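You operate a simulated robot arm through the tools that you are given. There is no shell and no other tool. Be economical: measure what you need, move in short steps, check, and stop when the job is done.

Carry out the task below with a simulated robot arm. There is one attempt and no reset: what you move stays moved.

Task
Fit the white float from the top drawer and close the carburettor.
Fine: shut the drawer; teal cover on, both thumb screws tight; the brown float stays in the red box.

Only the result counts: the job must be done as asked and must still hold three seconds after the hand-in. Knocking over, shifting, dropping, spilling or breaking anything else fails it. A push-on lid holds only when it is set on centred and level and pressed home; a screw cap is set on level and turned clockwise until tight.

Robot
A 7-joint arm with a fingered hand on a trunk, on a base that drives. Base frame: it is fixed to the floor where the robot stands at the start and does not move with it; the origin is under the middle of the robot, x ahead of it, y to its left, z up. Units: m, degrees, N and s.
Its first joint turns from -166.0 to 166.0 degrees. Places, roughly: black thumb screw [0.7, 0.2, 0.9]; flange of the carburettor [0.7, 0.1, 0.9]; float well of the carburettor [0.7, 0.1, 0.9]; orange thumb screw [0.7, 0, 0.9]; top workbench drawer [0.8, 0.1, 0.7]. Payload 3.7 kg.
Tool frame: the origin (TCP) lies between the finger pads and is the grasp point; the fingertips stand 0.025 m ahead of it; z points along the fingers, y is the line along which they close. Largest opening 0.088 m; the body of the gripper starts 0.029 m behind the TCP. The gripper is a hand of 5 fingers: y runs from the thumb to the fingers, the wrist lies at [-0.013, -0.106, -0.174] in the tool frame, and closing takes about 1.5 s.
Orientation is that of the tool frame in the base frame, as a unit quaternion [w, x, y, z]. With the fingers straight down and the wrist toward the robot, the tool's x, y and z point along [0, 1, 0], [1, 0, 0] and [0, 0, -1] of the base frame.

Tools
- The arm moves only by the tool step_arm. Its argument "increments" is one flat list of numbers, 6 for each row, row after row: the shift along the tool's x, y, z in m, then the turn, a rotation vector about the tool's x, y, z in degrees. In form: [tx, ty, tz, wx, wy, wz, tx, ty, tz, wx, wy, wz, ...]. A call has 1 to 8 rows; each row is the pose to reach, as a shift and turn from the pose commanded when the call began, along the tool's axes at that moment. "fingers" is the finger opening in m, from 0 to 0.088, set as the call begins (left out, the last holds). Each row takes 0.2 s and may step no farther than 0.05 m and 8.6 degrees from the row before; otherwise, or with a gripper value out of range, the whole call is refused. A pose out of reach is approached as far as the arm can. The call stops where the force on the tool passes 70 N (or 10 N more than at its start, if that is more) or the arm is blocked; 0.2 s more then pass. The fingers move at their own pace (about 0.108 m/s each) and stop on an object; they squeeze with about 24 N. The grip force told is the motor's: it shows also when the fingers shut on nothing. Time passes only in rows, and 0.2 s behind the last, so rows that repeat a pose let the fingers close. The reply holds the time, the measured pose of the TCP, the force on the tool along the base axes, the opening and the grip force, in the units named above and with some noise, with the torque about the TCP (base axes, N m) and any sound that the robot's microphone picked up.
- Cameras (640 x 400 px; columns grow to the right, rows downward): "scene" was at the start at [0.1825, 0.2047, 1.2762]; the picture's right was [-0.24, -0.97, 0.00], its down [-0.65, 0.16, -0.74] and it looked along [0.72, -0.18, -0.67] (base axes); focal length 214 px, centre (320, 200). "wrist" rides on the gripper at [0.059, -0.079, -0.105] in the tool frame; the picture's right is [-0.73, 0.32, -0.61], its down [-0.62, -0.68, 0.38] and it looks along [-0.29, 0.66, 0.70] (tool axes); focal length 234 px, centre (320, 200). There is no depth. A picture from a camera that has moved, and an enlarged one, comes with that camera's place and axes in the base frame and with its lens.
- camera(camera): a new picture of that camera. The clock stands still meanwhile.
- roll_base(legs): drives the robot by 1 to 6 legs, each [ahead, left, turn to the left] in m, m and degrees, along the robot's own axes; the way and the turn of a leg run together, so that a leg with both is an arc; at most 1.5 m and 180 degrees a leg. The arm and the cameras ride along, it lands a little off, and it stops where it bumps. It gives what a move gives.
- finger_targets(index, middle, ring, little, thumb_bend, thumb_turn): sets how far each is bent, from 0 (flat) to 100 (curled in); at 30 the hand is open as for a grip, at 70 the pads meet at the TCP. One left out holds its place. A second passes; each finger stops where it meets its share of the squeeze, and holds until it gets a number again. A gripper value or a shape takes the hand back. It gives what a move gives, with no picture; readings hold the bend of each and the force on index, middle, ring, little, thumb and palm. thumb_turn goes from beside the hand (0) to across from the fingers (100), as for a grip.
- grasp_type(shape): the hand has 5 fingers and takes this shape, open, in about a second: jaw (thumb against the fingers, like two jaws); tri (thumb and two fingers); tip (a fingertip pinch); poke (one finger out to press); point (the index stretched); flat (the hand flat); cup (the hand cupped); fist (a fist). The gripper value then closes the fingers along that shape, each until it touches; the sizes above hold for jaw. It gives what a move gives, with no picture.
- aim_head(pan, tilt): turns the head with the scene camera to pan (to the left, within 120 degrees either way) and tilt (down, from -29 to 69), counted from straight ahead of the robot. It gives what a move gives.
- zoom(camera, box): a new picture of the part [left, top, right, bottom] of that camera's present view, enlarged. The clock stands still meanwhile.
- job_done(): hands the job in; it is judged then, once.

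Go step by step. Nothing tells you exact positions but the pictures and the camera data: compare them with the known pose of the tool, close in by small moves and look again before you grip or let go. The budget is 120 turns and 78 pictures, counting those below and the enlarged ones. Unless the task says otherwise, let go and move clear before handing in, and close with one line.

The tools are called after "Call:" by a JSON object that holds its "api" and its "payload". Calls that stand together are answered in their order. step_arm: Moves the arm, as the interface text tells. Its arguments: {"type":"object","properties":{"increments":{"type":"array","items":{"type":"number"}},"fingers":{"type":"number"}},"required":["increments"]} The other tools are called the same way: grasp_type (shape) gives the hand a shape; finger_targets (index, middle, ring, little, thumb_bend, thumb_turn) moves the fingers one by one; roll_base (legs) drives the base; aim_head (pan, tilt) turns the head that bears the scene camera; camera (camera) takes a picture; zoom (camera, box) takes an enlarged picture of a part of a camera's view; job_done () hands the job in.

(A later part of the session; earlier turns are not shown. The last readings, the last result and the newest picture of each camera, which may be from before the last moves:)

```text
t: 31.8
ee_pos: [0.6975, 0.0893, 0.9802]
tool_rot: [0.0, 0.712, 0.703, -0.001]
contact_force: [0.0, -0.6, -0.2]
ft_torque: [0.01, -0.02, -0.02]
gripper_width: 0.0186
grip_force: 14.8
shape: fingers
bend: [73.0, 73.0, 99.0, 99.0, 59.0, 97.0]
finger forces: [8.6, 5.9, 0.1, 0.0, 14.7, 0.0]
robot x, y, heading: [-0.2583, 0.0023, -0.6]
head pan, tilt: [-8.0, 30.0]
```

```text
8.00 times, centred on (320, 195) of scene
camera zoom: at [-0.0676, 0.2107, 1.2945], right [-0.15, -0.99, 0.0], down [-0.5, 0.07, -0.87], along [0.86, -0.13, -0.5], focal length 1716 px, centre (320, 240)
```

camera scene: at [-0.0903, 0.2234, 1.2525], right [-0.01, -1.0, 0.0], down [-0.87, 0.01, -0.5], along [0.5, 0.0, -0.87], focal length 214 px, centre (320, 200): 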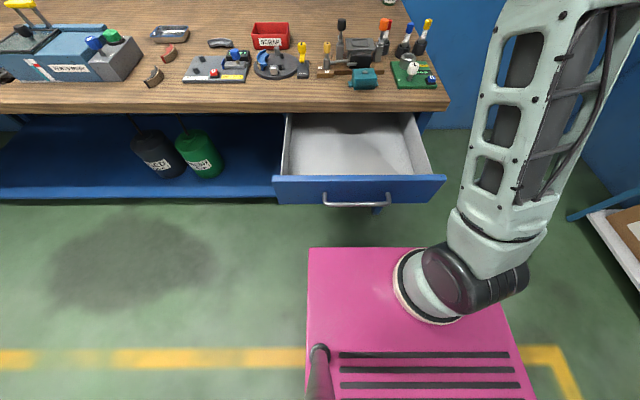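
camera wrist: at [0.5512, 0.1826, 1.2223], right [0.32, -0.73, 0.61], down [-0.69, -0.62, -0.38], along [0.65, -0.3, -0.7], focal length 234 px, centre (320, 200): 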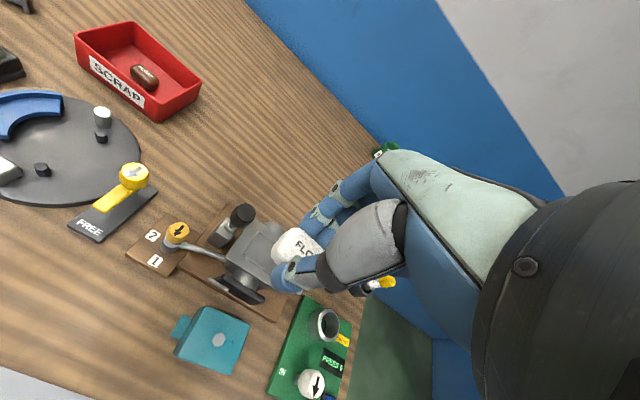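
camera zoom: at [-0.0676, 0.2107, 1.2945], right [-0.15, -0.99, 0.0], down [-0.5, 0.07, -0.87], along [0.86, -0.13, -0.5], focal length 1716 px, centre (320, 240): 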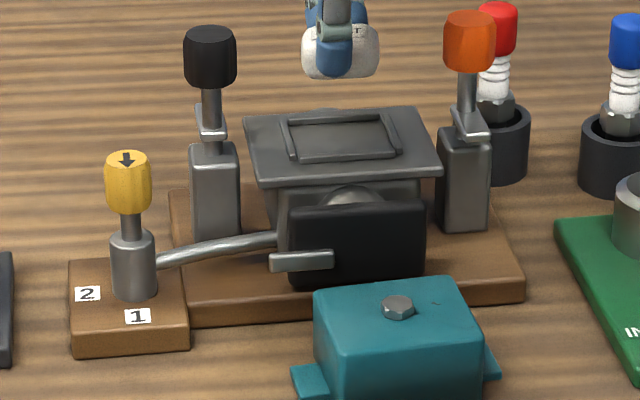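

The float hangs centred over the rim to within about 2 mm. I'll lower it 30 mm and compare again.

Call:
{"api": "step_arm", "payload": {"increments": [-0.001, 0.001, 0.015, 0, 0, 0, -0.001, 0.001, 0.029, 0, 0, 0]}}

Call:
{"api": "zoom", "payload": {"camera": "wrist", "box": [220, 200, 380, 300]}}

Call:
{"api": "zoom", "payload": {"camera": "scene", "box": [300, 175, 348, 205]}}

```text
t: 32.4
ee_pos: [0.6989, 0.0891, 0.9508]
tool_rot: [0.001, 0.711, 0.703, -0.002]
contact_force: [-0.6, 0.4, -0.1]
ft_torque: [-0.06, 0.02, -0.01]
gripper_width: 0.0185
grip_force: 14.4
shape: fingers
bend: [73.0, 73.0, 99.0, 99.0, 59.0, 97.0]
finger forces: [8.7, 6.0, 0.1, 0.0, 14.6, 0.0]
robot x, y, heading: [-0.2609, 0.0009, -0.2]
head pan, tilt: [-8.0, 30.0]
```

```text
4.00 times, centred on (300, 250) of wrist
camera zoom: at [0.6219, 0.1507, 1.058], right [0.32, -0.73, 0.61], down [-0.69, -0.62, -0.38], along [0.65, -0.3, -0.7], focal length 937 px, centre (400, 0)
```

zoom: 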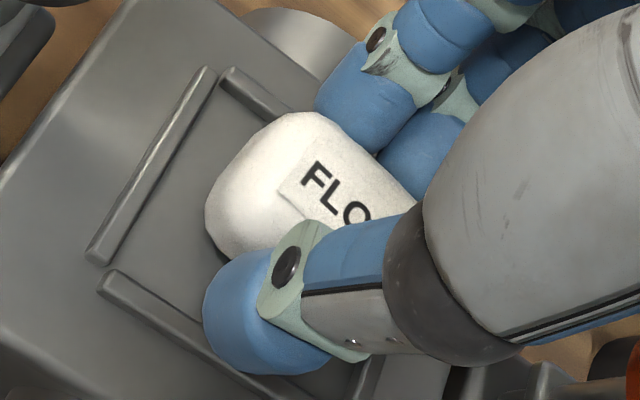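

```text
13.33 times, centred on (324, 190) of scene
camera zoom: at [-0.0676, 0.2107, 1.2946], right [-0.15, -0.99, 0.0], down [-0.49, 0.07, -0.87], along [0.86, -0.13, -0.5], focal length 2860 px, centre (267, 333)
```

zoom: 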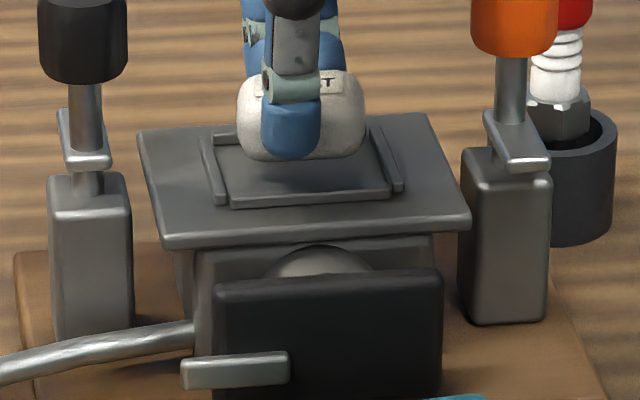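

The float is centred in the rim. I'll lower it in small steps and watch for contact.

Call:
{"api": "step_arm", "payload": {"increments": [0.0005, -0.0005, 0.003, 0, 0, 0, 0.0005, -0.0005, 0.006, 0, 0, 0]}}

Call:
{"api": "zoom", "payload": {"camera": "scene", "box": [300, 175, 348, 205]}}

```text
t: 33.0
ee_pos: [0.6977, 0.0908, 0.9453]
tool_rot: [-0.001, 0.712, 0.702, -0.001]
contact_force: [-0.3, -0.3, 1.5]
ft_torque: [0.01, 0.02, 0.0]
gripper_width: 0.0182
grip_force: 14.9
shape: fingers
bend: [73.0, 73.0, 99.0, 99.0, 59.0, 97.0]
finger forces: [9.0, 5.9, 0.0, 0.0, 14.6, 0.0]
robot x, y, heading: [-0.2643, 0.0034, -0.4]
head pan, tilt: [-8.0, 30.0]
```

```text
13.33 times, centred on (324, 190) of scene
camera zoom: at [-0.0676, 0.2107, 1.2946], right [-0.15, -0.99, 0.0], down [-0.49, 0.07, -0.87], along [0.86, -0.13, -0.5], focal length 2860 px, centre (267, 333)
```

zoom: 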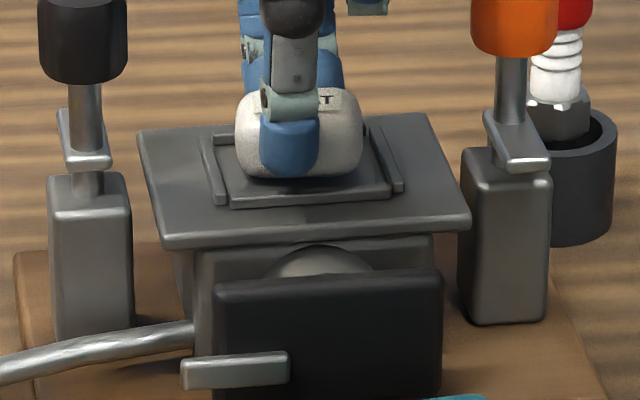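

Call:
{"api": "step_arm", "payload": {"increments": [-0.0012, 0, 0.002, 0, 0, 0, -0.0012, 0, 0.004, 0, 0, 0]}}

Call:
{"api": "zoom", "payload": {"camera": "scene", "box": [300, 175, 348, 205]}}

```text
t: 33.6
ee_pos: [0.6974, 0.0888, 0.9432]
tool_rot: [0.0, 0.711, 0.703, 0.0]
contact_force: [5.2, 0.7, 11.8]
ft_torque: [0.07, 0.04, 0.0]
gripper_width: 0.0183
grip_force: 15.4
shape: fingers
bend: [73.0, 73.0, 99.0, 99.0, 59.0, 97.0]
finger forces: [10.8, 7.9, 0.1, 0.0, 12.9, 0.0]
robot x, y, heading: [-0.2606, 0.0031, -0.3]
head pan, tilt: [-8.0, 30.0]
```

```text
13.33 times, centred on (324, 190) of scene
camera zoom: at [-0.0679, 0.2107, 1.2946], right [-0.15, -0.99, 0.0], down [-0.49, 0.07, -0.87], along [0.86, -0.13, -0.5], focal length 2860 px, centre (267, 333)
```

zoom: 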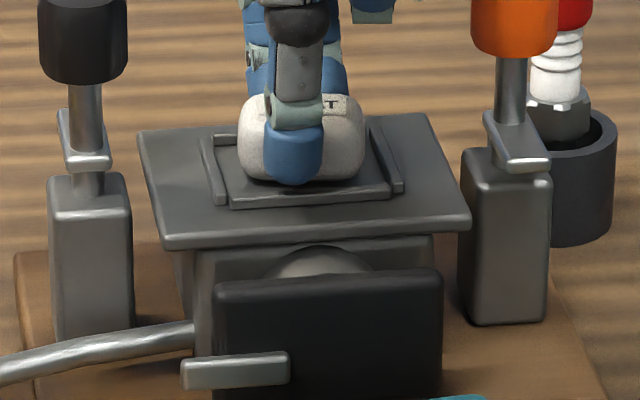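

Contact at about 12 N, so the float rests in the well. I'll release it and rise.

Call:
{"api": "finger_targets", "payload": {"index": 50, "middle": 50, "thumb_bend": 40}}

Call:
{"api": "step_arm", "payload": {"increments": [0, 0, -0.02, 0, 0, 0, 0, 0, -0.06, 0, 0, 0, 0, 0, -0.1, 0, 0, 0, 0, 0, -0.15, 0, 0, 0, 0, 0, -0.19, 0, 0, 0]}}

Call:
{"api": "zoom", "payload": {"camera": "scene", "box": [290, 170, 370, 220]}}

Call:
{"api": "zoom", "payload": {"camera": "wrist", "box": [160, 200, 400, 350]}}

```text
t: 34.6
ee_pos: [0.6971, 0.0884, 0.9416]
tool_rot: [0.0, 0.712, 0.703, -0.002]
contact_force: [0.3, 0.5, 0.0]
ft_torque: [0.03, -0.02, -0.02]
gripper_width: 0.0519
grip_force: 0.1
shape: fingers
bend: [50.0, 50.0, 99.0, 99.0, 40.0, 99.0]
finger forces: [0.0, 0.0, 0.0, 0.1, 0.0, 0.0]
robot x, y, heading: [-0.261, 0.0001, -0.2]
head pan, tilt: [-8.0, 30.0]
```

```text
t: 35.8
ee_pos: [0.6967, 0.0881, 1.1305]
tool_rot: [0.0, 0.712, 0.702, -0.002]
contact_force: [-0.1, 0.1, -0.2]
ft_torque: [0.03, 0.01, -0.02]
gripper_width: 0.0521
grip_force: 0.1
shape: fingers
bend: [50.0, 50.0, 99.0, 99.0, 40.0, 99.0]
finger forces: [0.0, 0.1, 0.1, 0.0, 0.0, 0.0]
robot x, y, heading: [-0.2596, 0.0011, -0.3]
head pan, tilt: [-8.0, 30.0]
```

```text
8.00 times, centred on (330, 195) of scene
camera zoom: at [-0.0675, 0.2107, 1.2945], right [-0.15, -0.99, 0.0], down [-0.49, 0.07, -0.87], along [0.86, -0.13, -0.5], focal length 1716 px, centre (240, 240)
```

zoom: 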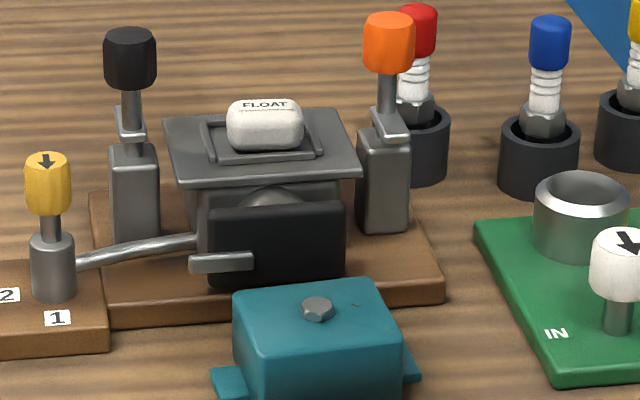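

```text
2.67 times, centred on (280, 275) of wrist
camera zoom: at [0.6202, 0.1498, 1.2376], right [0.32, -0.73, 0.61], down [-0.69, -0.62, -0.38], along [0.65, -0.3, -0.7], focal length 624 px, centre (427, 0)
```

zoom: 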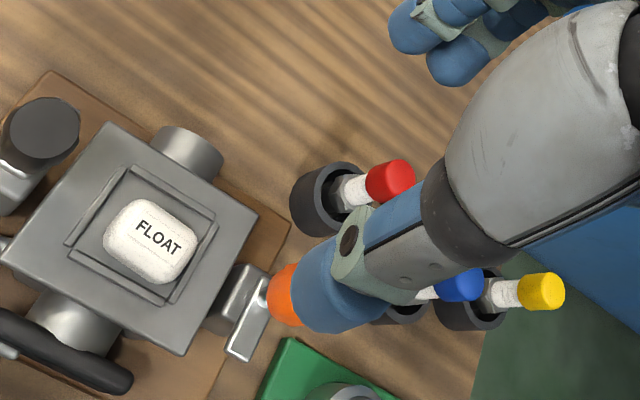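

The float sits squarely in the well. Next I'll close the drawer by backing off, lowering the closed hand in front of the handle and driving forward.

Call:
{"api": "roll_base", "payload": {"legs": [[-0.44, 0, 0]]}}

Call:
{"api": "step_arm", "payload": {"increments": [0.01, -0.045, 0, 0, 0, 0, 0.02, -0.09, 0, 0, 0, 0, 0.03, -0.135, 0.01, 0, 0, 0, 0.03, -0.16, 0.05, 0, 0, 0, 0.03, -0.16, 0.1, 0, 0, 0, 0.03, -0.16, 0.15, 0, 0, 0, 0.03, -0.16, 0.2, 0, 0, 0, 0.03, -0.16, 0.24, 0, 0, 0]}}

Call:
{"api": "grasp_type", "payload": {"shape": "jaw"}}

Call:
{"api": "camera", "payload": {"camera": "scene"}}

```text
t: 38.4
ee_pos: [0.2569, 0.0929, 1.1302]
tool_rot: [-0.001, 0.71, 0.704, -0.002]
contact_force: [0.9, -0.6, 0.0]
ft_torque: [0.03, 0.0, -0.01]
gripper_width: 0.0521
grip_force: 0.1
shape: fingers
bend: [50.0, 50.0, 99.0, 99.0, 40.0, 99.0]
finger forces: [0.1, 0.1, 0.1, 0.0, 0.2, 0.0]
robot x, y, heading: [-0.6972, 0.001, -0.2]
head pan, tilt: [-8.0, 30.0]
```

```text
t: 40.2
ee_pos: [0.0977, 0.1238, 0.891]
tool_rot: [-0.001, 0.71, 0.704, -0.002]
contact_force: [0.4, -0.5, 0.0]
ft_torque: [-0.01, 0.0, 0.02]
gripper_width: 0.052
grip_force: 0.0
shape: fingers
bend: [50.0, 50.0, 99.0, 99.0, 40.0, 99.0]
finger forces: [0.0, 0.0, 0.0, 0.1, 0.1, 0.1]
robot x, y, heading: [-0.7009, 0.0014, -0.3]
head pan, tilt: [-8.0, 30.0]
```

```text
t: 41.1
ee_pos: [0.097, 0.124, 0.8902]
tool_rot: [-0.001, 0.71, 0.704, -0.002]
contact_force: [0.1, -0.3, 0.2]
ft_torque: [0.04, -0.02, -0.01]
gripper_width: 0.0877
grip_force: 0.0
shape: jaw
bend: [30.0, 30.0, 30.0, 30.0, 30.0, 98.0]
finger forces: [0.0, 0.0, 0.0, 0.1, 0.0, 0.1]
robot x, y, heading: [-0.6984, 0.0031, -0.3]
head pan, tilt: [-8.0, 30.0]
```

```text
37 pictures are left
camera scene: at [-0.508, 0.2138, 1.2946], right [-0.14, -0.99, 0.0], down [-0.49, 0.07, -0.87], along [0.86, -0.12, -0.5], focal length 214 px, centre (320, 200)
```

scene: 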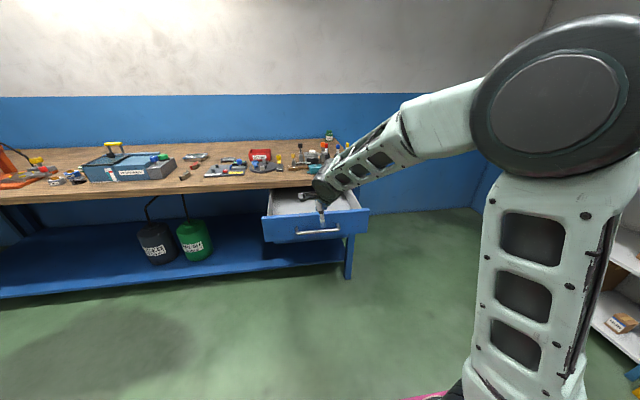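

The hand is in front of the drawer. I'll close the fingers and lower to handle height.

Call:
{"api": "step_arm", "payload": {"increments": [0, 0, 0.02, 0, 0, 0, 0, 0, 0.06, 0, 0, 0, 0, 0, 0.1, 0, 0, 0, 0, 0, 0.14, 0, 0, 0, 0, 0, 0.158, 0, 0, 0, 0, 0, 0.158, 0, 0, 0], "fingers": 0.0}}

Call:
{"api": "camera", "payload": {"camera": "wrist"}}

```text
t: 42.5
ee_pos: [0.0934, 0.1233, 0.7319]
tool_rot: [-0.001, 0.71, 0.704, -0.002]
contact_force: [0.3, 0.1, -0.5]
ft_torque: [-0.01, 0.02, 0.02]
gripper_width: 0.0001
grip_force: 23.7
shape: jaw
bend: [70.0, 70.0, 70.0, 70.0, 40.0, 100.0]
finger forces: [0.0, 0.0, 0.1, 0.0, 0.1, 0.0]
robot x, y, heading: [-0.7016, 0.0058, -0.1]
head pan, tilt: [-8.0, 30.0]
```

```text
36 pictures are left
camera wrist: at [0.0167, 0.1851, 0.8385], right [0.32, -0.73, 0.61], down [-0.69, -0.62, -0.38], along [0.65, -0.3, -0.7], focal length 234 px, centre (320, 200)
```

wrist: 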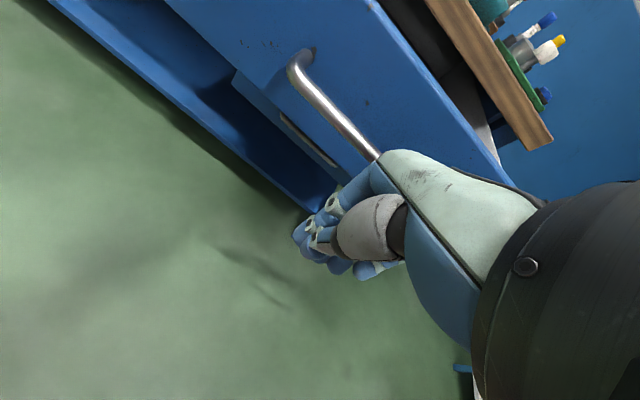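

The hand is right behind the handle bar. I'll drive ahead to push the drawer in.

Call:
{"api": "roll_base", "payload": {"legs": [[0.3, 0, 0]]}}

Call:
{"api": "camera", "payload": {"camera": "wrist"}}

```text
t: 44.6
ee_pos: [0.3957, 0.1235, 0.7312]
tool_rot: [-0.001, 0.709, 0.705, -0.002]
contact_force: [-1.0, 0.0, -0.7]
ft_torque: [-0.05, 0.0, 0.0]
gripper_width: 0.0
grip_force: 23.9
shape: jaw
bend: [70.0, 70.0, 70.0, 70.0, 43.0, 100.0]
finger forces: [0.0, 0.0, 0.0, 0.1, 0.0, 0.0]
robot x, y, heading: [-0.4005, 0.0008, -0.0]
head pan, tilt: [-8.0, 30.0]
```

```text
35 pictures are left
camera wrist: at [0.3174, 0.1852, 0.8385], right [0.32, -0.73, 0.61], down [-0.69, -0.62, -0.38], along [0.65, -0.3, -0.7], focal length 234 px, centre (320, 200)
```

wrist: 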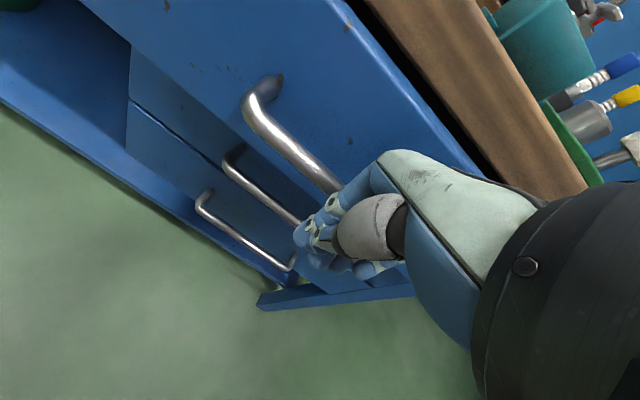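

The drawer is nearly closed. I'll push the rest with the arm.

Call:
{"api": "step_arm", "payload": {"increments": [0, 0.015, 0, 0, 0, 0, 0, 0.03, 0, 0, 0, 0, 0, 0.045, 0, 0, 0, 0, 0, 0.06, 0, 0, 0, 0, 0, 0.07, 0, 0, 0, 0, 0, 0.08, 0, 0, 0, 0]}}

```text
t: 45.9
ee_pos: [0.4599, 0.1221, 0.7323]
tool_rot: [-0.001, 0.711, 0.703, -0.004]
contact_force: [-41.9, -4.9, 32.5]
ft_torque: [-0.32, -0.79, -0.51]
gripper_width: 0.0
grip_force: 24.1
shape: jaw
bend: [70.0, 70.0, 70.0, 70.0, 44.0, 100.0]
finger forces: [0.1, 38.1, 9.7, 0.0, 0.0, 0.0]
robot x, y, heading: [-0.4049, -0.0027, -0.2]
head pan, tilt: [-8.0, 30.0]
stopped in row 6: the force on the tool passed its limit (the readings are from after the stop); the commanded pose is now the measured one
```

It stopped at a firm resistance, so it is likely fully shut. I'll back off, rise and look.

Call:
{"api": "step_arm", "payload": {"increments": [0, -0.03, 0, 0, 0, 0, 0, -0.065, 0, 0, 0, 0, 0, -0.065, -0.05, 0, 0, 0, 0, -0.065, -0.1, 0, 0, 0, 0, -0.065, -0.15, 0, 0, 0, 0, -0.065, -0.2, 0, 0, 0, 0, -0.065, -0.25, 0, 0, 0, 0, -0.065, -0.3, 0, 0, 0], "fingers": 0.088}}

Call:
{"api": "zoom", "payload": {"camera": "scene", "box": [220, 160, 420, 285]}}

```text
t: 47.6
ee_pos: [0.4007, 0.1266, 1.0318]
tool_rot: [-0.001, 0.71, 0.705, -0.004]
contact_force: [0.4, 0.6, -0.6]
ft_torque: [0.01, -0.01, 0.0]
gripper_width: 0.0875
grip_force: 0.1
shape: jaw
bend: [30.0, 30.0, 30.0, 30.0, 30.0, 98.0]
finger forces: [0.0, 0.1, 0.0, 0.1, 0.0, 0.0]
robot x, y, heading: [-0.3987, 0.0007, 0.1]
head pan, tilt: [-8.0, 30.0]
```

```text
3.20 times, centred on (320, 222) of scene
camera zoom: at [-0.2081, 0.2131, 1.2945], right [-0.14, -0.99, 0.0], down [-0.5, 0.07, -0.87], along [0.86, -0.12, -0.5], focal length 686 px, centre (320, 128)
```

zoom: 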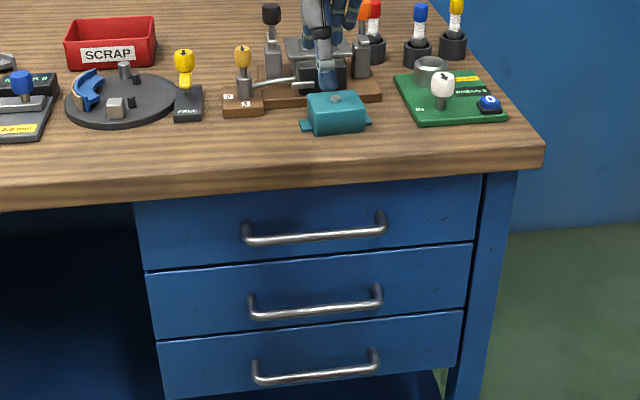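

The drawer is shut. Next is the teal cover: I'll rise, drive closer and measure it.

Call:
{"api": "step_arm", "payload": {"increments": [0, 0, -0.04, 0, 0, 0, 0, 0, -0.08, 0, 0, 0, 0, 0, -0.12, 0, 0, 0]}}

Call:
{"api": "roll_base", "payload": {"legs": [[0.2, 0, 0]]}}

Call:
{"api": "step_arm", "payload": {"increments": [0.0, -0.04, 0, 0, 0, 0, 0.0, -0.07, 0, 0, 0, 0]}}

Call:
{"api": "aim_head", "payload": {"pan": -10, "tilt": 38}}

Call:
{"api": "zoom", "payload": {"camera": "scene", "box": [270, 160, 370, 222]}}

Call:
{"api": "zoom", "payload": {"camera": "wrist", "box": [120, 150, 360, 300]}}

```text
t: 48.5
ee_pos: [0.4018, 0.125, 1.1513]
tool_rot: [-0.002, 0.71, 0.705, -0.005]
contact_force: [-0.3, 0.4, 0.3]
ft_torque: [-0.01, 0.05, 0.0]
gripper_width: 0.0878
grip_force: 0.1
shape: jaw
bend: [30.0, 30.0, 30.0, 30.0, 30.0, 98.0]
finger forces: [0.1, 0.0, 0.0, 0.0, 0.0, 0.1]
robot x, y, heading: [-0.3967, -0.0003, 0.1]
head pan, tilt: [-8.0, 30.0]
```

```text
t: 50.0
ee_pos: [0.6014, 0.1257, 1.1518]
tool_rot: [-0.002, 0.71, 0.704, -0.005]
contact_force: [0.1, 0.2, -0.1]
ft_torque: [0.03, 0.04, 0.03]
gripper_width: 0.0875
grip_force: 0.0
shape: jaw
bend: [30.0, 30.0, 30.0, 30.0, 30.0, 98.0]
finger forces: [0.1, 0.1, 0.0, 0.1, 0.0, 0.1]
robot x, y, heading: [-0.1999, 0.005, -0.3]
head pan, tilt: [-8.0, 30.0]
```

```text
t: 50.6
ee_pos: [0.5296, 0.1255, 1.1497]
tool_rot: [-0.002, 0.71, 0.704, -0.007]
contact_force: [0.2, 0.5, -0.7]
ft_torque: [0.03, 0.02, 0.0]
gripper_width: 0.0879
grip_force: 0.1
shape: jaw
bend: [30.0, 30.0, 30.0, 30.0, 30.0, 98.0]
finger forces: [0.0, 0.0, 0.0, 0.1, 0.0, 0.0]
robot x, y, heading: [-0.2022, -0.0001, 0.1]
head pan, tilt: [-8.0, 30.0]
```

```text
t: 51.3
ee_pos: [0.5296, 0.1262, 1.1493]
tool_rot: [-0.001, 0.71, 0.704, -0.005]
contact_force: [-0.3, 0.5, -0.4]
ft_torque: [0.01, -0.03, -0.01]
gripper_width: 0.0877
grip_force: 0.2
shape: jaw
bend: [30.0, 30.0, 30.0, 30.0, 30.0, 98.0]
finger forces: [0.0, 0.0, 0.0, 0.1, 0.0, 0.0]
robot x, y, heading: [-0.2009, 0.0032, -0.2]
head pan, tilt: [-10.0, 38.0]
```

```text
6.40 times, centred on (320, 191) of scene
camera zoom: at [-0.0145, 0.2101, 1.2823], right [-0.18, -0.98, 0.0], down [-0.61, 0.11, -0.79], along [0.78, -0.14, -0.62], focal length 1373 px, centre (320, 258)
```

zoom: 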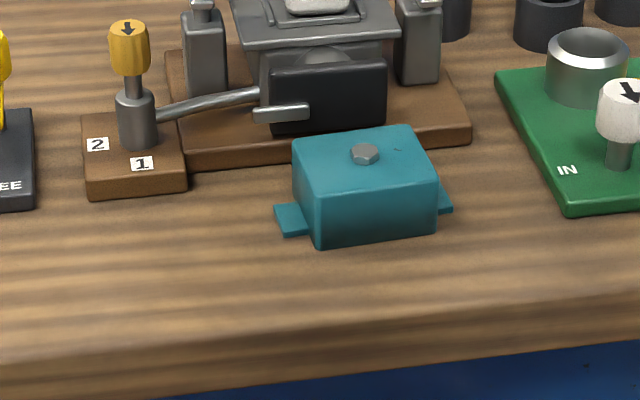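

```text
2.67 times, centred on (240, 225) of wrist
camera zoom: at [0.4534, 0.1873, 1.2579], right [0.32, -0.73, 0.61], down [-0.69, -0.62, -0.37], along [0.65, -0.3, -0.7], focal length 624 px, centre (533, 133)
```

zoom: 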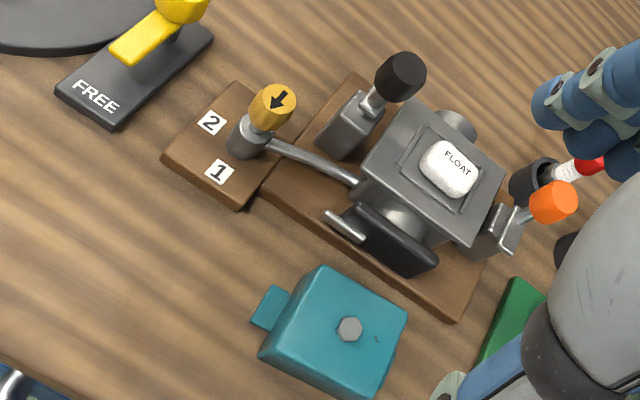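

The cover is about 62 × 66 × 50 mm, centred near (0.581, 0.081) with its top at 0.87 and its sides square to the carburettor. I'll use thumb, index and middle only and come down over it, clear of the choke handle behind it.

Call:
{"api": "grasp_type", "payload": {"shape": "tri"}}

Call:
{"api": "finger_targets", "payload": {"index": 34, "middle": 34, "thumb_bend": 34}}

Call:
{"api": "step_arm", "payload": {"increments": [-0.011, 0.012, 0.045, -0.2, 0.1, 0, -0.022, 0.025, 0.09, -0.4, 0.2, 0, -0.033, 0.037, 0.135, -0.5, 0.3, 0, -0.0435, 0.05, 0.18, -0.5, 0.3, 0, -0.0435, 0.05, 0.225, -0.5, 0.3, 0]}}

Call:
{"api": "zoom", "payload": {"camera": "wrist", "box": [180, 150, 420, 300]}}

Call:
{"api": "zoom", "payload": {"camera": "scene", "box": [280, 150, 370, 206]}}

```text
t: 52.2
ee_pos: [0.5308, 0.1264, 1.1502]
tool_rot: [-0.001, 0.71, 0.704, -0.004]
contact_force: [-0.2, 0.2, -0.3]
ft_torque: [0.01, 0.0, -0.02]
gripper_width: 0.0877
grip_force: 0.0
shape: tri
bend: [30.0, 30.0, 99.0, 99.0, 30.0, 98.0]
finger forces: [0.1, 0.0, 0.0, 0.0, 0.0, 0.0]
robot x, y, heading: [-0.2005, 0.0056, -0.2]
head pan, tilt: [-10.0, 38.0]
```

```text
t: 53.2
ee_pos: [0.5298, 0.1253, 1.15]
tool_rot: [-0.002, 0.71, 0.704, -0.005]
contact_force: [0.2, 0.0, -0.7]
ft_torque: [0.03, -0.02, 0.04]
gripper_width: 0.0772
grip_force: 0.1
shape: fingers
bend: [34.0, 34.0, 99.0, 99.0, 34.0, 98.0]
finger forces: [0.0, 0.0, 0.1, 0.1, 0.0, 0.0]
robot x, y, heading: [-0.1997, -0.0021, -0.3]
head pan, tilt: [-10.0, 38.0]
```

```text
t: 54.4
ee_pos: [0.5789, 0.0805, 0.9269]
tool_rot: [0.0, 0.709, 0.705, 0.002]
contact_force: [0.1, 0.7, 0.5]
ft_torque: [0.01, -0.01, 0.02]
gripper_width: 0.077
grip_force: 0.1
shape: fingers
bend: [34.0, 34.0, 99.0, 99.0, 34.0, 98.0]
finger forces: [0.1, 0.0, 0.1, 0.0, 0.0, 0.0]
robot x, y, heading: [-0.2008, 0.0007, -0.2]
head pan, tilt: [-10.0, 38.0]
```

```text
2.67 times, centred on (300, 225) of wrist
camera zoom: at [0.5003, 0.1413, 1.0334], right [0.32, -0.73, 0.61], down [-0.69, -0.62, -0.38], along [0.66, -0.29, -0.7], focal length 624 px, centre (373, 133)
```

zoom: 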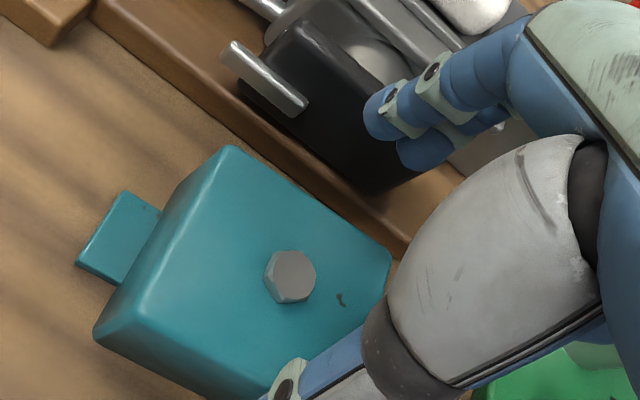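

```text
7.11 times, centred on (325, 178) of scene
camera zoom: at [-0.0147, 0.21, 1.2822], right [-0.18, -0.98, 0.0], down [-0.61, 0.11, -0.79], along [0.78, -0.14, -0.62], focal length 1525 px, centre (284, 356)
```

zoom: 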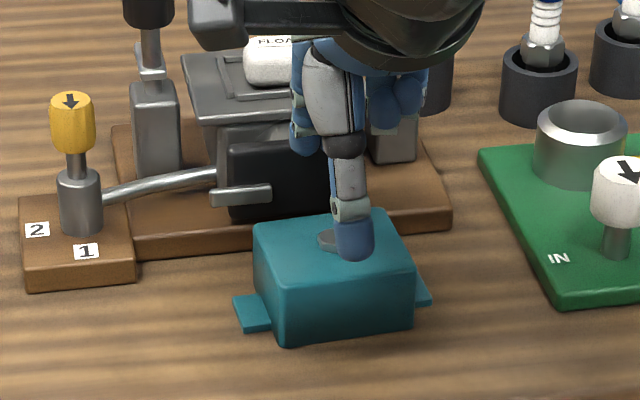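

I'll lower partway so the fingertips straddle the cover's top edge and check the gaps.

Call:
{"api": "step_arm", "payload": {"increments": [0, 0, 0.02, 0, 0, 0, 0, 0, 0.036, 0, 0, 0]}}

Call:
{"api": "zoom", "payload": {"camera": "wrist", "box": [200, 150, 420, 288]}}

```text
t: 55.0
ee_pos: [0.5787, 0.0796, 0.8894]
tool_rot: [0.0, 0.71, 0.704, 0.0]
contact_force: [-0.1, -0.4, -0.4]
ft_torque: [0.01, -0.01, 0.0]
gripper_width: 0.0769
grip_force: 0.0
shape: fingers
bend: [34.0, 34.0, 99.0, 99.0, 34.0, 98.0]
finger forces: [0.1, 0.0, 0.0, 0.0, 0.0, 0.1]
robot x, y, heading: [-0.2043, 0.0015, -0.2]
head pan, tilt: [-10.0, 38.0]
```

```text
2.90 times, centred on (310, 219) of wrist
camera zoom: at [0.5006, 0.1414, 0.9963], right [0.32, -0.73, 0.61], down [-0.69, -0.62, -0.38], along [0.65, -0.3, -0.7], focal length 679 px, centre (349, 145)
```

zoom: 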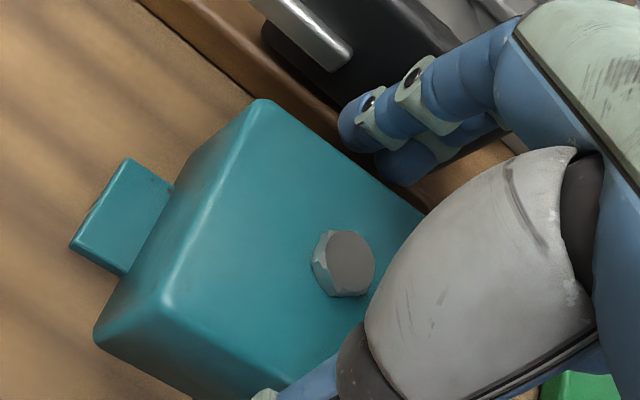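

There is clear space on both sides. I'll descend to grip height and close gently.

Call:
{"api": "step_arm", "payload": {"increments": [0.001, 0.001, 0.012, 0, 0, 0, 0.001, 0.002, 0.022, 0, 0, 0]}}

Call:
{"api": "finger_targets", "payload": {"index": 60, "middle": 60, "thumb_bend": 60}}

Call:
{"api": "zoom", "payload": {"camera": "wrist", "box": [200, 150, 420, 288]}}

```text
t: 55.6
ee_pos: [0.58, 0.0815, 0.8691]
tool_rot: [0.001, 0.71, 0.705, 0.002]
contact_force: [-6.9, -0.1, 17.0]
ft_torque: [-0.23, -0.7, -0.07]
gripper_width: 0.0769
grip_force: 9.4
shape: fingers
bend: [34.0, 35.0, 99.0, 99.0, 34.0, 98.0]
finger forces: [0.1, 15.6, 3.7, 0.1, 0.1, 0.0]
robot x, y, heading: [-0.2002, 0.0015, -0.4]
head pan, tilt: [-10.0, 38.0]
```

```text
t: 56.6
ee_pos: [0.5808, 0.0813, 0.869]
tool_rot: [0.0, 0.71, 0.704, 0.001]
contact_force: [6.4, 1.5, 31.9]
ft_torque: [-0.44, -1.24, 0.09]
gripper_width: 0.0534
grip_force: 31.2
shape: fingers
bend: [43.0, 43.0, 99.0, 99.0, 50.0, 97.0]
finger forces: [14.4, 21.2, 12.2, 0.1, 14.9, 0.0]
robot x, y, heading: [-0.203, 0.0042, -0.2]
head pan, tilt: [-10.0, 38.0]
```

```text
2.90 times, centred on (310, 219) of wrist
camera zoom: at [0.5027, 0.1434, 0.9754], right [0.32, -0.73, 0.61], down [-0.68, -0.62, -0.39], along [0.66, -0.29, -0.69], focal length 679 px, centre (349, 145)
```

zoom: 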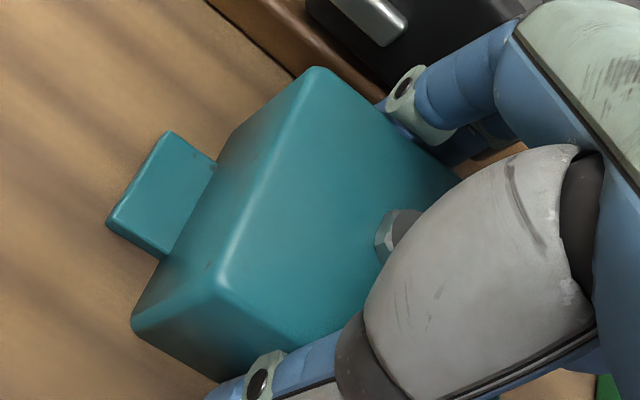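

The curled ring finger presses on the cover's top. I'll loosen, rise 8 mm and grip again.

Call:
{"api": "finger_targets", "payload": {"index": 34, "middle": 34, "thumb_bend": 34}}

Call:
{"api": "step_arm", "payload": {"increments": [0, 0.001, -0.004, 0, 0, 0, 0, 0.001, -0.009, 0, 0, 0]}}

Call:
{"api": "finger_targets", "payload": {"index": 60, "middle": 60, "thumb_bend": 60}}

```text
t: 57.6
ee_pos: [0.5801, 0.0829, 0.8676]
tool_rot: [0.0, 0.71, 0.704, 0.001]
contact_force: [0.2, 1.5, 40.8]
ft_torque: [-1.04, -0.83, 0.1]
gripper_width: 0.0761
grip_force: 20.8
shape: fingers
bend: [34.0, 37.0, 99.0, 99.0, 34.0, 97.0]
finger forces: [0.1, 3.6, 39.2, 0.0, 0.1, 0.0]
robot x, y, heading: [-0.2044, 0.0031, -0.1]
head pan, tilt: [-10.0, 38.0]
```

```text
t: 58.2
ee_pos: [0.5807, 0.0826, 0.8749]
tool_rot: [-0.001, 0.711, 0.704, 0.0]
contact_force: [0.4, 0.6, 0.3]
ft_torque: [0.0, -0.04, 0.0]
gripper_width: 0.0759
grip_force: 0.0
shape: fingers
bend: [34.0, 34.0, 99.0, 99.0, 34.0, 97.0]
finger forces: [0.0, 0.1, 0.0, 0.1, 0.1, 0.1]
robot x, y, heading: [-0.2006, 0.0011, -0.4]
head pan, tilt: [-10.0, 38.0]
```

```text
t: 59.2
ee_pos: [0.5808, 0.0825, 0.8773]
tool_rot: [0.0, 0.71, 0.704, 0.001]
contact_force: [1.6, -0.3, -0.3]
ft_torque: [-0.01, -0.03, 0.0]
gripper_width: 0.0526
grip_force: 16.8
shape: fingers
bend: [46.0, 50.0, 99.0, 99.0, 47.0, 96.0]
finger forces: [9.8, 7.2, 0.0, 0.0, 16.6, 0.1]
robot x, y, heading: [-0.2041, -0.0014, -0.1]
head pan, tilt: [-10.0, 38.0]
```

A clean grip of about 17 N with no other contact. I'll lift and check that the cover is level.

Call:
{"api": "step_arm", "payload": {"increments": [0, 0, -0.02, 0, 0, 0, 0, 0, -0.05, 0, 0, 0, 0, 0, -0.09, 0, 0, 0, 0, 0, -0.12, 0, 0, 0]}}

Call:
{"api": "zoom", "payload": {"camera": "scene", "box": [270, 120, 370, 182]}}

Call:
{"api": "camera", "payload": {"camera": "wrist"}}

```text
t: 60.2
ee_pos: [0.5795, 0.0824, 0.9978]
tool_rot: [-0.001, 0.709, 0.705, 0.0]
contact_force: [-0.3, 0.4, -0.7]
ft_torque: [0.02, -0.01, -0.01]
gripper_width: 0.0528
grip_force: 17.1
shape: fingers
bend: [47.0, 51.0, 99.0, 99.0, 47.0, 96.0]
finger forces: [9.6, 6.9, 0.0, 0.0, 16.5, 0.0]
robot x, y, heading: [-0.2021, -0.0003, -0.1]
head pan, tilt: [-10.0, 38.0]
```

```text
6.40 times, centred on (320, 151) of scene
camera zoom: at [-0.0145, 0.2101, 1.2822], right [-0.18, -0.98, 0.0], down [-0.61, 0.11, -0.79], along [0.78, -0.14, -0.62], focal length 1373 px, centre (320, 514)
```

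zoom: 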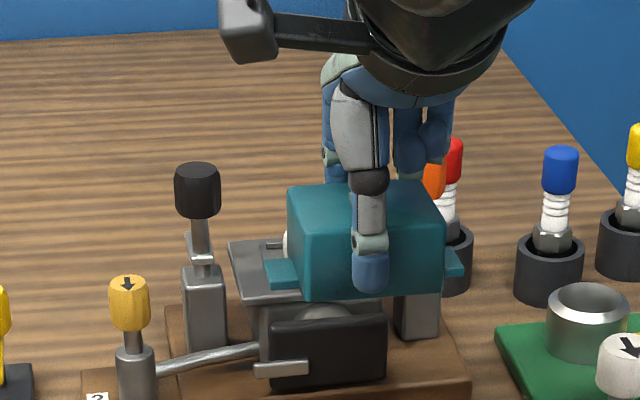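

```text
26 pictures are left
camera wrist: at [0.5028, 0.1437, 1.1048], right [0.32, -0.73, 0.61], down [-0.69, -0.62, -0.38], along [0.65, -0.29, -0.7], focal length 234 px, centre (320, 200)
```

wrist: 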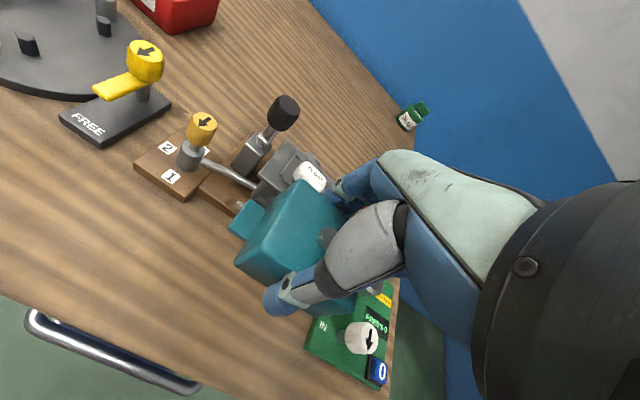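

The cover hangs level. I'll carry it over the carburettor, high enough to clear the float and knobs.

Call:
{"api": "step_arm", "payload": {"increments": [0, 0, -0.03, 0, 0, 0, 0.004, 0.04, -0.03, 0, 0, 0, 0.008, 0.08, -0.03, 0, 0, 0, 0.008, 0.117, -0.03, 0, 0, 0, 0.008, 0.117, -0.01, 0, 0, 0]}}

Call:
{"api": "zoom", "payload": {"camera": "scene", "box": [280, 110, 360, 160]}}

Call:
{"api": "zoom", "payload": {"camera": "wrist", "box": [160, 130, 400, 330]}}

```text
t: 61.4
ee_pos: [0.697, 0.0892, 1.0061]
tool_rot: [0.0, 0.709, 0.705, 0.0]
contact_force: [-0.1, 0.6, -0.4]
ft_torque: [-0.01, -0.02, 0.0]
gripper_width: 0.0527
grip_force: 15.8
shape: fingers
bend: [47.0, 51.0, 99.0, 99.0, 47.0, 96.0]
finger forces: [9.5, 6.8, 0.0, 0.0, 16.4, 0.1]
robot x, y, heading: [-0.2022, 0.0003, -0.4]
head pan, tilt: [-10.0, 38.0]
```

```text
8.00 times, centred on (320, 135) of scene
camera zoom: at [-0.0147, 0.2101, 1.2822], right [-0.18, -0.98, 0.0], down [-0.61, 0.11, -0.79], along [0.78, -0.14, -0.62], focal length 1716 px, centre (320, 720)
```

zoom: 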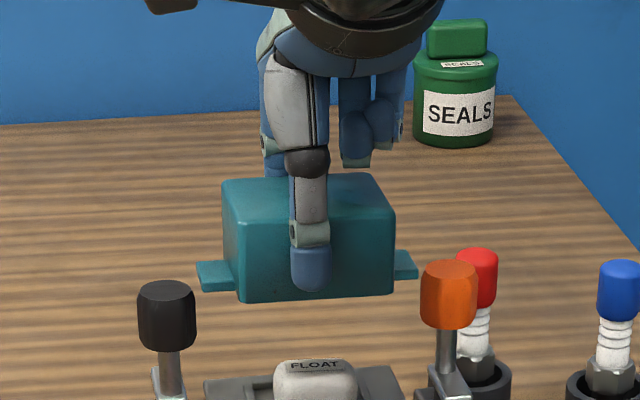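

```text
2.00 times, centred on (280, 230) of wrist
camera zoom: at [0.62, 0.1501, 1.1144], right [0.32, -0.73, 0.61], down [-0.69, -0.62, -0.38], along [0.65, -0.29, -0.7], focal length 468 px, centre (400, 140)
```

zoom: 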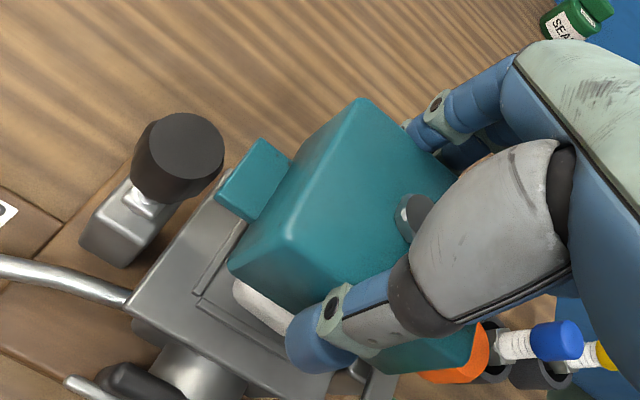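

The cover is over the flange. I'll lower it to just above the float top, then compare its margins with the flange edges.

Call:
{"api": "step_arm", "payload": {"increments": [0, 0.001, 0.01, 0, 0, 0, 0, 0.001, 0.019, 0, 0, 0]}}

Call:
{"api": "zoom", "payload": {"camera": "scene", "box": [280, 125, 360, 175]}}

```text
t: 62.0
ee_pos: [0.6991, 0.0877, 0.9883]
tool_rot: [0.0, 0.71, 0.705, 0.0]
contact_force: [-0.4, -0.8, -1.1]
ft_torque: [-0.01, 0.0, -0.01]
gripper_width: 0.0527
grip_force: 17.0
shape: fingers
bend: [47.0, 51.0, 99.0, 99.0, 47.0, 96.0]
finger forces: [9.4, 6.8, 0.0, 0.0, 16.5, 0.0]
robot x, y, heading: [-0.2021, 0.0035, -0.2]
head pan, tilt: [-10.0, 38.0]
```

```text
8.00 times, centred on (320, 150) of scene
camera zoom: at [-0.0145, 0.2101, 1.2822], right [-0.18, -0.98, 0.0], down [-0.61, 0.11, -0.79], along [0.78, -0.14, -0.62], focal length 1716 px, centre (320, 600)
```

zoom: 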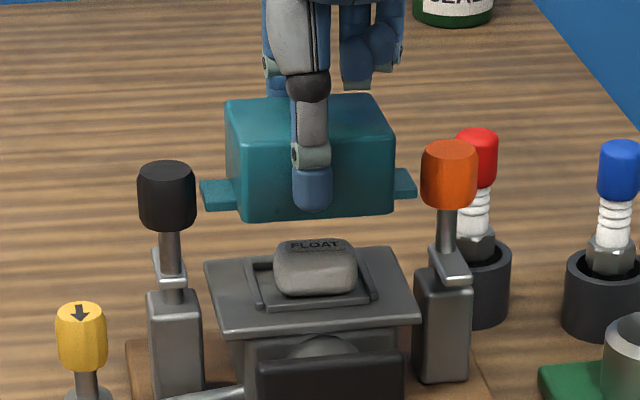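

The margins show the cover about 2 mm too far left, and x looks aligned. I'll correct that, lower further and recheck.

Call:
{"api": "step_arm", "payload": {"increments": [-0.002, -0.001, 0.01, 0, 0, 0, -0.002, -0.001, 0.02, 0, 0, 0, -0.002, -0.001, 0.027, 0, 0, 0]}}

Call:
{"api": "zoom", "payload": {"camera": "scene", "box": [280, 125, 360, 175]}}

```text
t: 62.8
ee_pos: [0.6983, 0.0874, 0.9614]
tool_rot: [0.0, 0.71, 0.704, 0.0]
contact_force: [0.1, 0.4, -0.6]
ft_torque: [-0.01, 0.01, -0.03]
gripper_width: 0.0524
grip_force: 16.8
shape: fingers
bend: [47.0, 51.0, 99.0, 99.0, 47.0, 96.0]
finger forces: [9.5, 6.8, 0.0, 0.1, 16.6, 0.1]
robot x, y, heading: [-0.2023, 0.0034, -0.2]
head pan, tilt: [-10.0, 38.0]
```

```text
8.00 times, centred on (320, 150) of scene
camera zoom: at [-0.0145, 0.2101, 1.2822], right [-0.18, -0.98, 0.0], down [-0.61, 0.11, -0.79], along [0.78, -0.14, -0.62], focal length 1716 px, centre (320, 600)
```

zoom: 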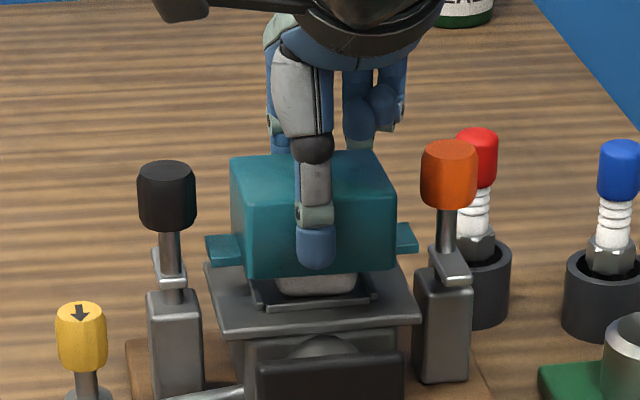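

Laterally aligned now within about 1 mm. I'll lower slowly and watch the force.

Call:
{"api": "step_arm", "payload": {"increments": [-0.0005, 0, 0.003, 0, 0, 0, -0.0005, 0, 0.006, 0, 0, 0, -0.0005, 0, 0.009, 0, 0, 0]}}

Call:
{"api": "zoom", "payload": {"camera": "scene", "box": [290, 138, 350, 176]}}

```text
t: 63.6
ee_pos: [0.698, 0.0864, 0.9508]
tool_rot: [-0.001, 0.71, 0.704, 0.0]
contact_force: [-0.3, -0.7, -1.0]
ft_torque: [-0.01, 0.01, -0.03]
gripper_width: 0.053
grip_force: 16.7
shape: fingers
bend: [47.0, 51.0, 99.0, 99.0, 47.0, 96.0]
finger forces: [9.5, 6.8, 0.0, 0.0, 16.5, 0.0]
robot x, y, heading: [-0.2041, 0.0016, -0.2]
head pan, tilt: [-10.0, 38.0]
```

```text
10.53 times, centred on (320, 157) of scene
camera zoom: at [-0.0145, 0.2101, 1.2822], right [-0.18, -0.98, 0.0], down [-0.61, 0.11, -0.79], along [0.78, -0.14, -0.62], focal length 2258 px, centre (320, 653)
```

zoom: 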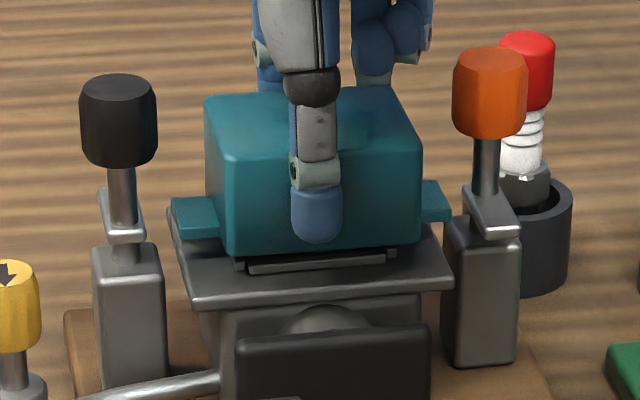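

Call:
{"api": "step_arm", "payload": {"increments": [0, 0, 0.002, 0, 0, 0, 0, 0, 0.003, 0, 0, 0]}}

Call:
{"api": "zoom", "payload": {"camera": "wrist", "box": [160, 160, 400, 310]}}

```text
t: 64.2
ee_pos: [0.6966, 0.0873, 0.9493]
tool_rot: [-0.001, 0.709, 0.705, 0.0]
contact_force: [0.0, 1.2, -1.6]
ft_torque: [-0.02, 0.01, 0.0]
gripper_width: 0.053
grip_force: 16.3
shape: fingers
bend: [47.0, 51.0, 99.0, 99.0, 47.0, 96.0]
finger forces: [9.6, 6.8, 0.1, 0.0, 16.4, 0.0]
robot x, y, heading: [-0.2038, 0.0011, -0.4]
head pan, tilt: [-10.0, 38.0]
```

```text
2.67 times, centred on (280, 235) of wrist
camera zoom: at [0.6199, 0.1474, 1.0566], right [0.32, -0.73, 0.61], down [-0.69, -0.62, -0.38], along [0.65, -0.29, -0.7], focal length 624 px, centre (427, 107)
```

zoom: 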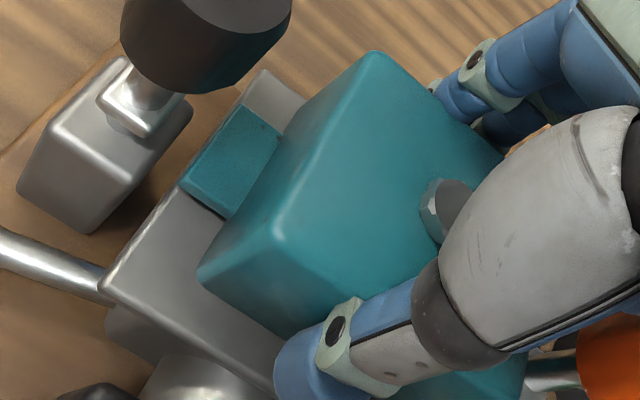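

Both views suggest the cover sits about 4 mm too far back. I'll shift it toward the robot and check the front margin.

Call:
{"api": "step_arm", "payload": {"increments": [0, -0.002, 0, 0, 0, 0, 0, -0.004, 0, 0, 0, 0, 0, -0.004, 0.001, 0, 0, 0]}}

Call:
{"api": "zoom", "payload": {"camera": "scene", "box": [290, 138, 350, 176]}}

Call:
{"api": "zoom", "payload": {"camera": "wrist", "box": [160, 160, 400, 310]}}

```text
t: 65.0
ee_pos: [0.6934, 0.0858, 0.9489]
tool_rot: [0.001, 0.711, 0.704, -0.001]
contact_force: [1.8, 0.6, 0.0]
ft_torque: [-0.03, -0.07, 0.03]
gripper_width: 0.0528
grip_force: 16.9
shape: fingers
bend: [47.0, 51.0, 99.0, 99.0, 47.0, 96.0]
finger forces: [10.0, 7.2, 0.1, 0.0, 16.1, 0.1]
robot x, y, heading: [-0.2007, 0.0017, -0.0]
head pan, tilt: [-10.0, 38.0]
```

```text
10.53 times, centred on (320, 157) of scene
camera zoom: at [-0.0145, 0.2101, 1.2822], right [-0.18, -0.98, 0.0], down [-0.61, 0.11, -0.79], along [0.78, -0.14, -0.62], focal length 2258 px, centre (320, 653)
```

zoom: 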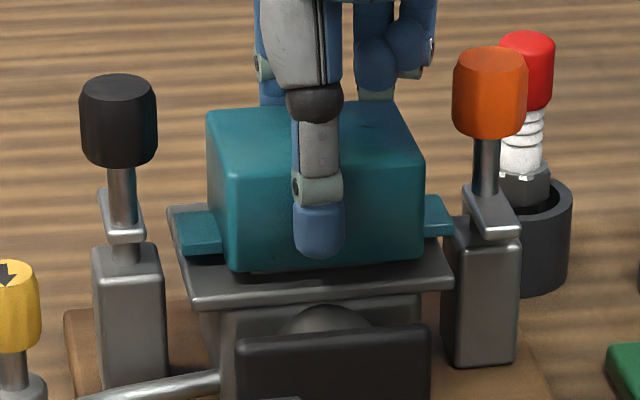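

```text
2.67 times, centred on (280, 235) of wrist
camera zoom: at [0.6157, 0.1475, 1.0556], right [0.32, -0.73, 0.61], down [-0.69, -0.62, -0.38], along [0.65, -0.29, -0.7], focal length 624 px, centre (427, 107)
```

zoom: 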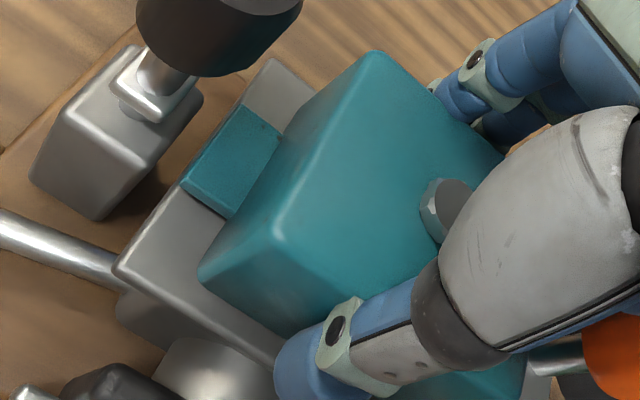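

Now the ears are centred on the flange in both views. I'll lower until it seats.

Call:
{"api": "step_arm", "payload": {"increments": [0, 0, 0.002, 0, 0, 0, 0, 0, 0.003, 0, 0, 0]}}

Call:
{"api": "step_arm", "payload": {"increments": [0, 0, 0.002, 0, 0, 0, 0, 0, 0.003, 0, 0, 0]}}

```text
t: 65.6
ee_pos: [0.6926, 0.0875, 0.9461]
tool_rot: [-0.001, 0.71, 0.704, 0.001]
contact_force: [1.7, -0.1, -0.2]
ft_torque: [0.02, -0.09, 0.02]
gripper_width: 0.0527
grip_force: 16.6
shape: fingers
bend: [47.0, 51.0, 99.0, 99.0, 47.0, 96.0]
finger forces: [10.4, 7.3, 0.1, 0.0, 16.1, 0.1]
robot x, y, heading: [-0.2, 0.0013, 0.0]
head pan, tilt: [-10.0, 38.0]
```

```text
t: 66.2
ee_pos: [0.6924, 0.0863, 0.944]
tool_rot: [0.0, 0.71, 0.704, 0.0]
contact_force: [0.1, -0.5, 9.7]
ft_torque: [-0.02, -0.25, 0.02]
gripper_width: 0.0527
grip_force: 17.1
shape: fingers
bend: [47.0, 51.0, 99.0, 99.0, 47.0, 96.0]
finger forces: [8.8, 7.5, 0.0, 0.0, 17.0, 0.0]
robot x, y, heading: [-0.1999, -0.001, -0.2]
head pan, tilt: [-10.0, 38.0]
```

Contact with 10 N at the expected height. I'll check that it is seated flat.

Call:
{"api": "zoom", "payload": {"camera": "scene", "box": [290, 138, 350, 176]}}

```text
10.53 times, centred on (320, 157) of scene
camera zoom: at [-0.0149, 0.21, 1.2823], right [-0.18, -0.98, 0.0], down [-0.61, 0.11, -0.79], along [0.78, -0.14, -0.62], focal length 2258 px, centre (320, 653)
```

zoom: 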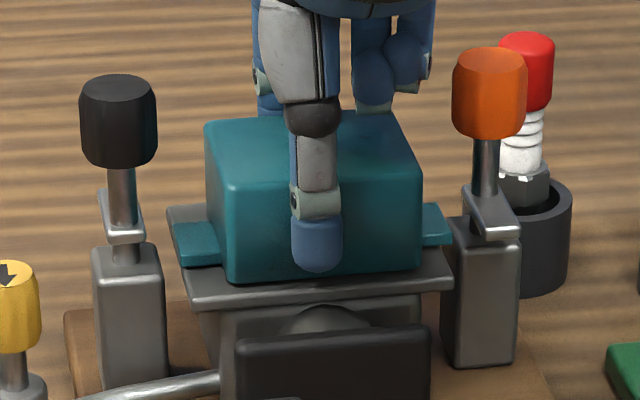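

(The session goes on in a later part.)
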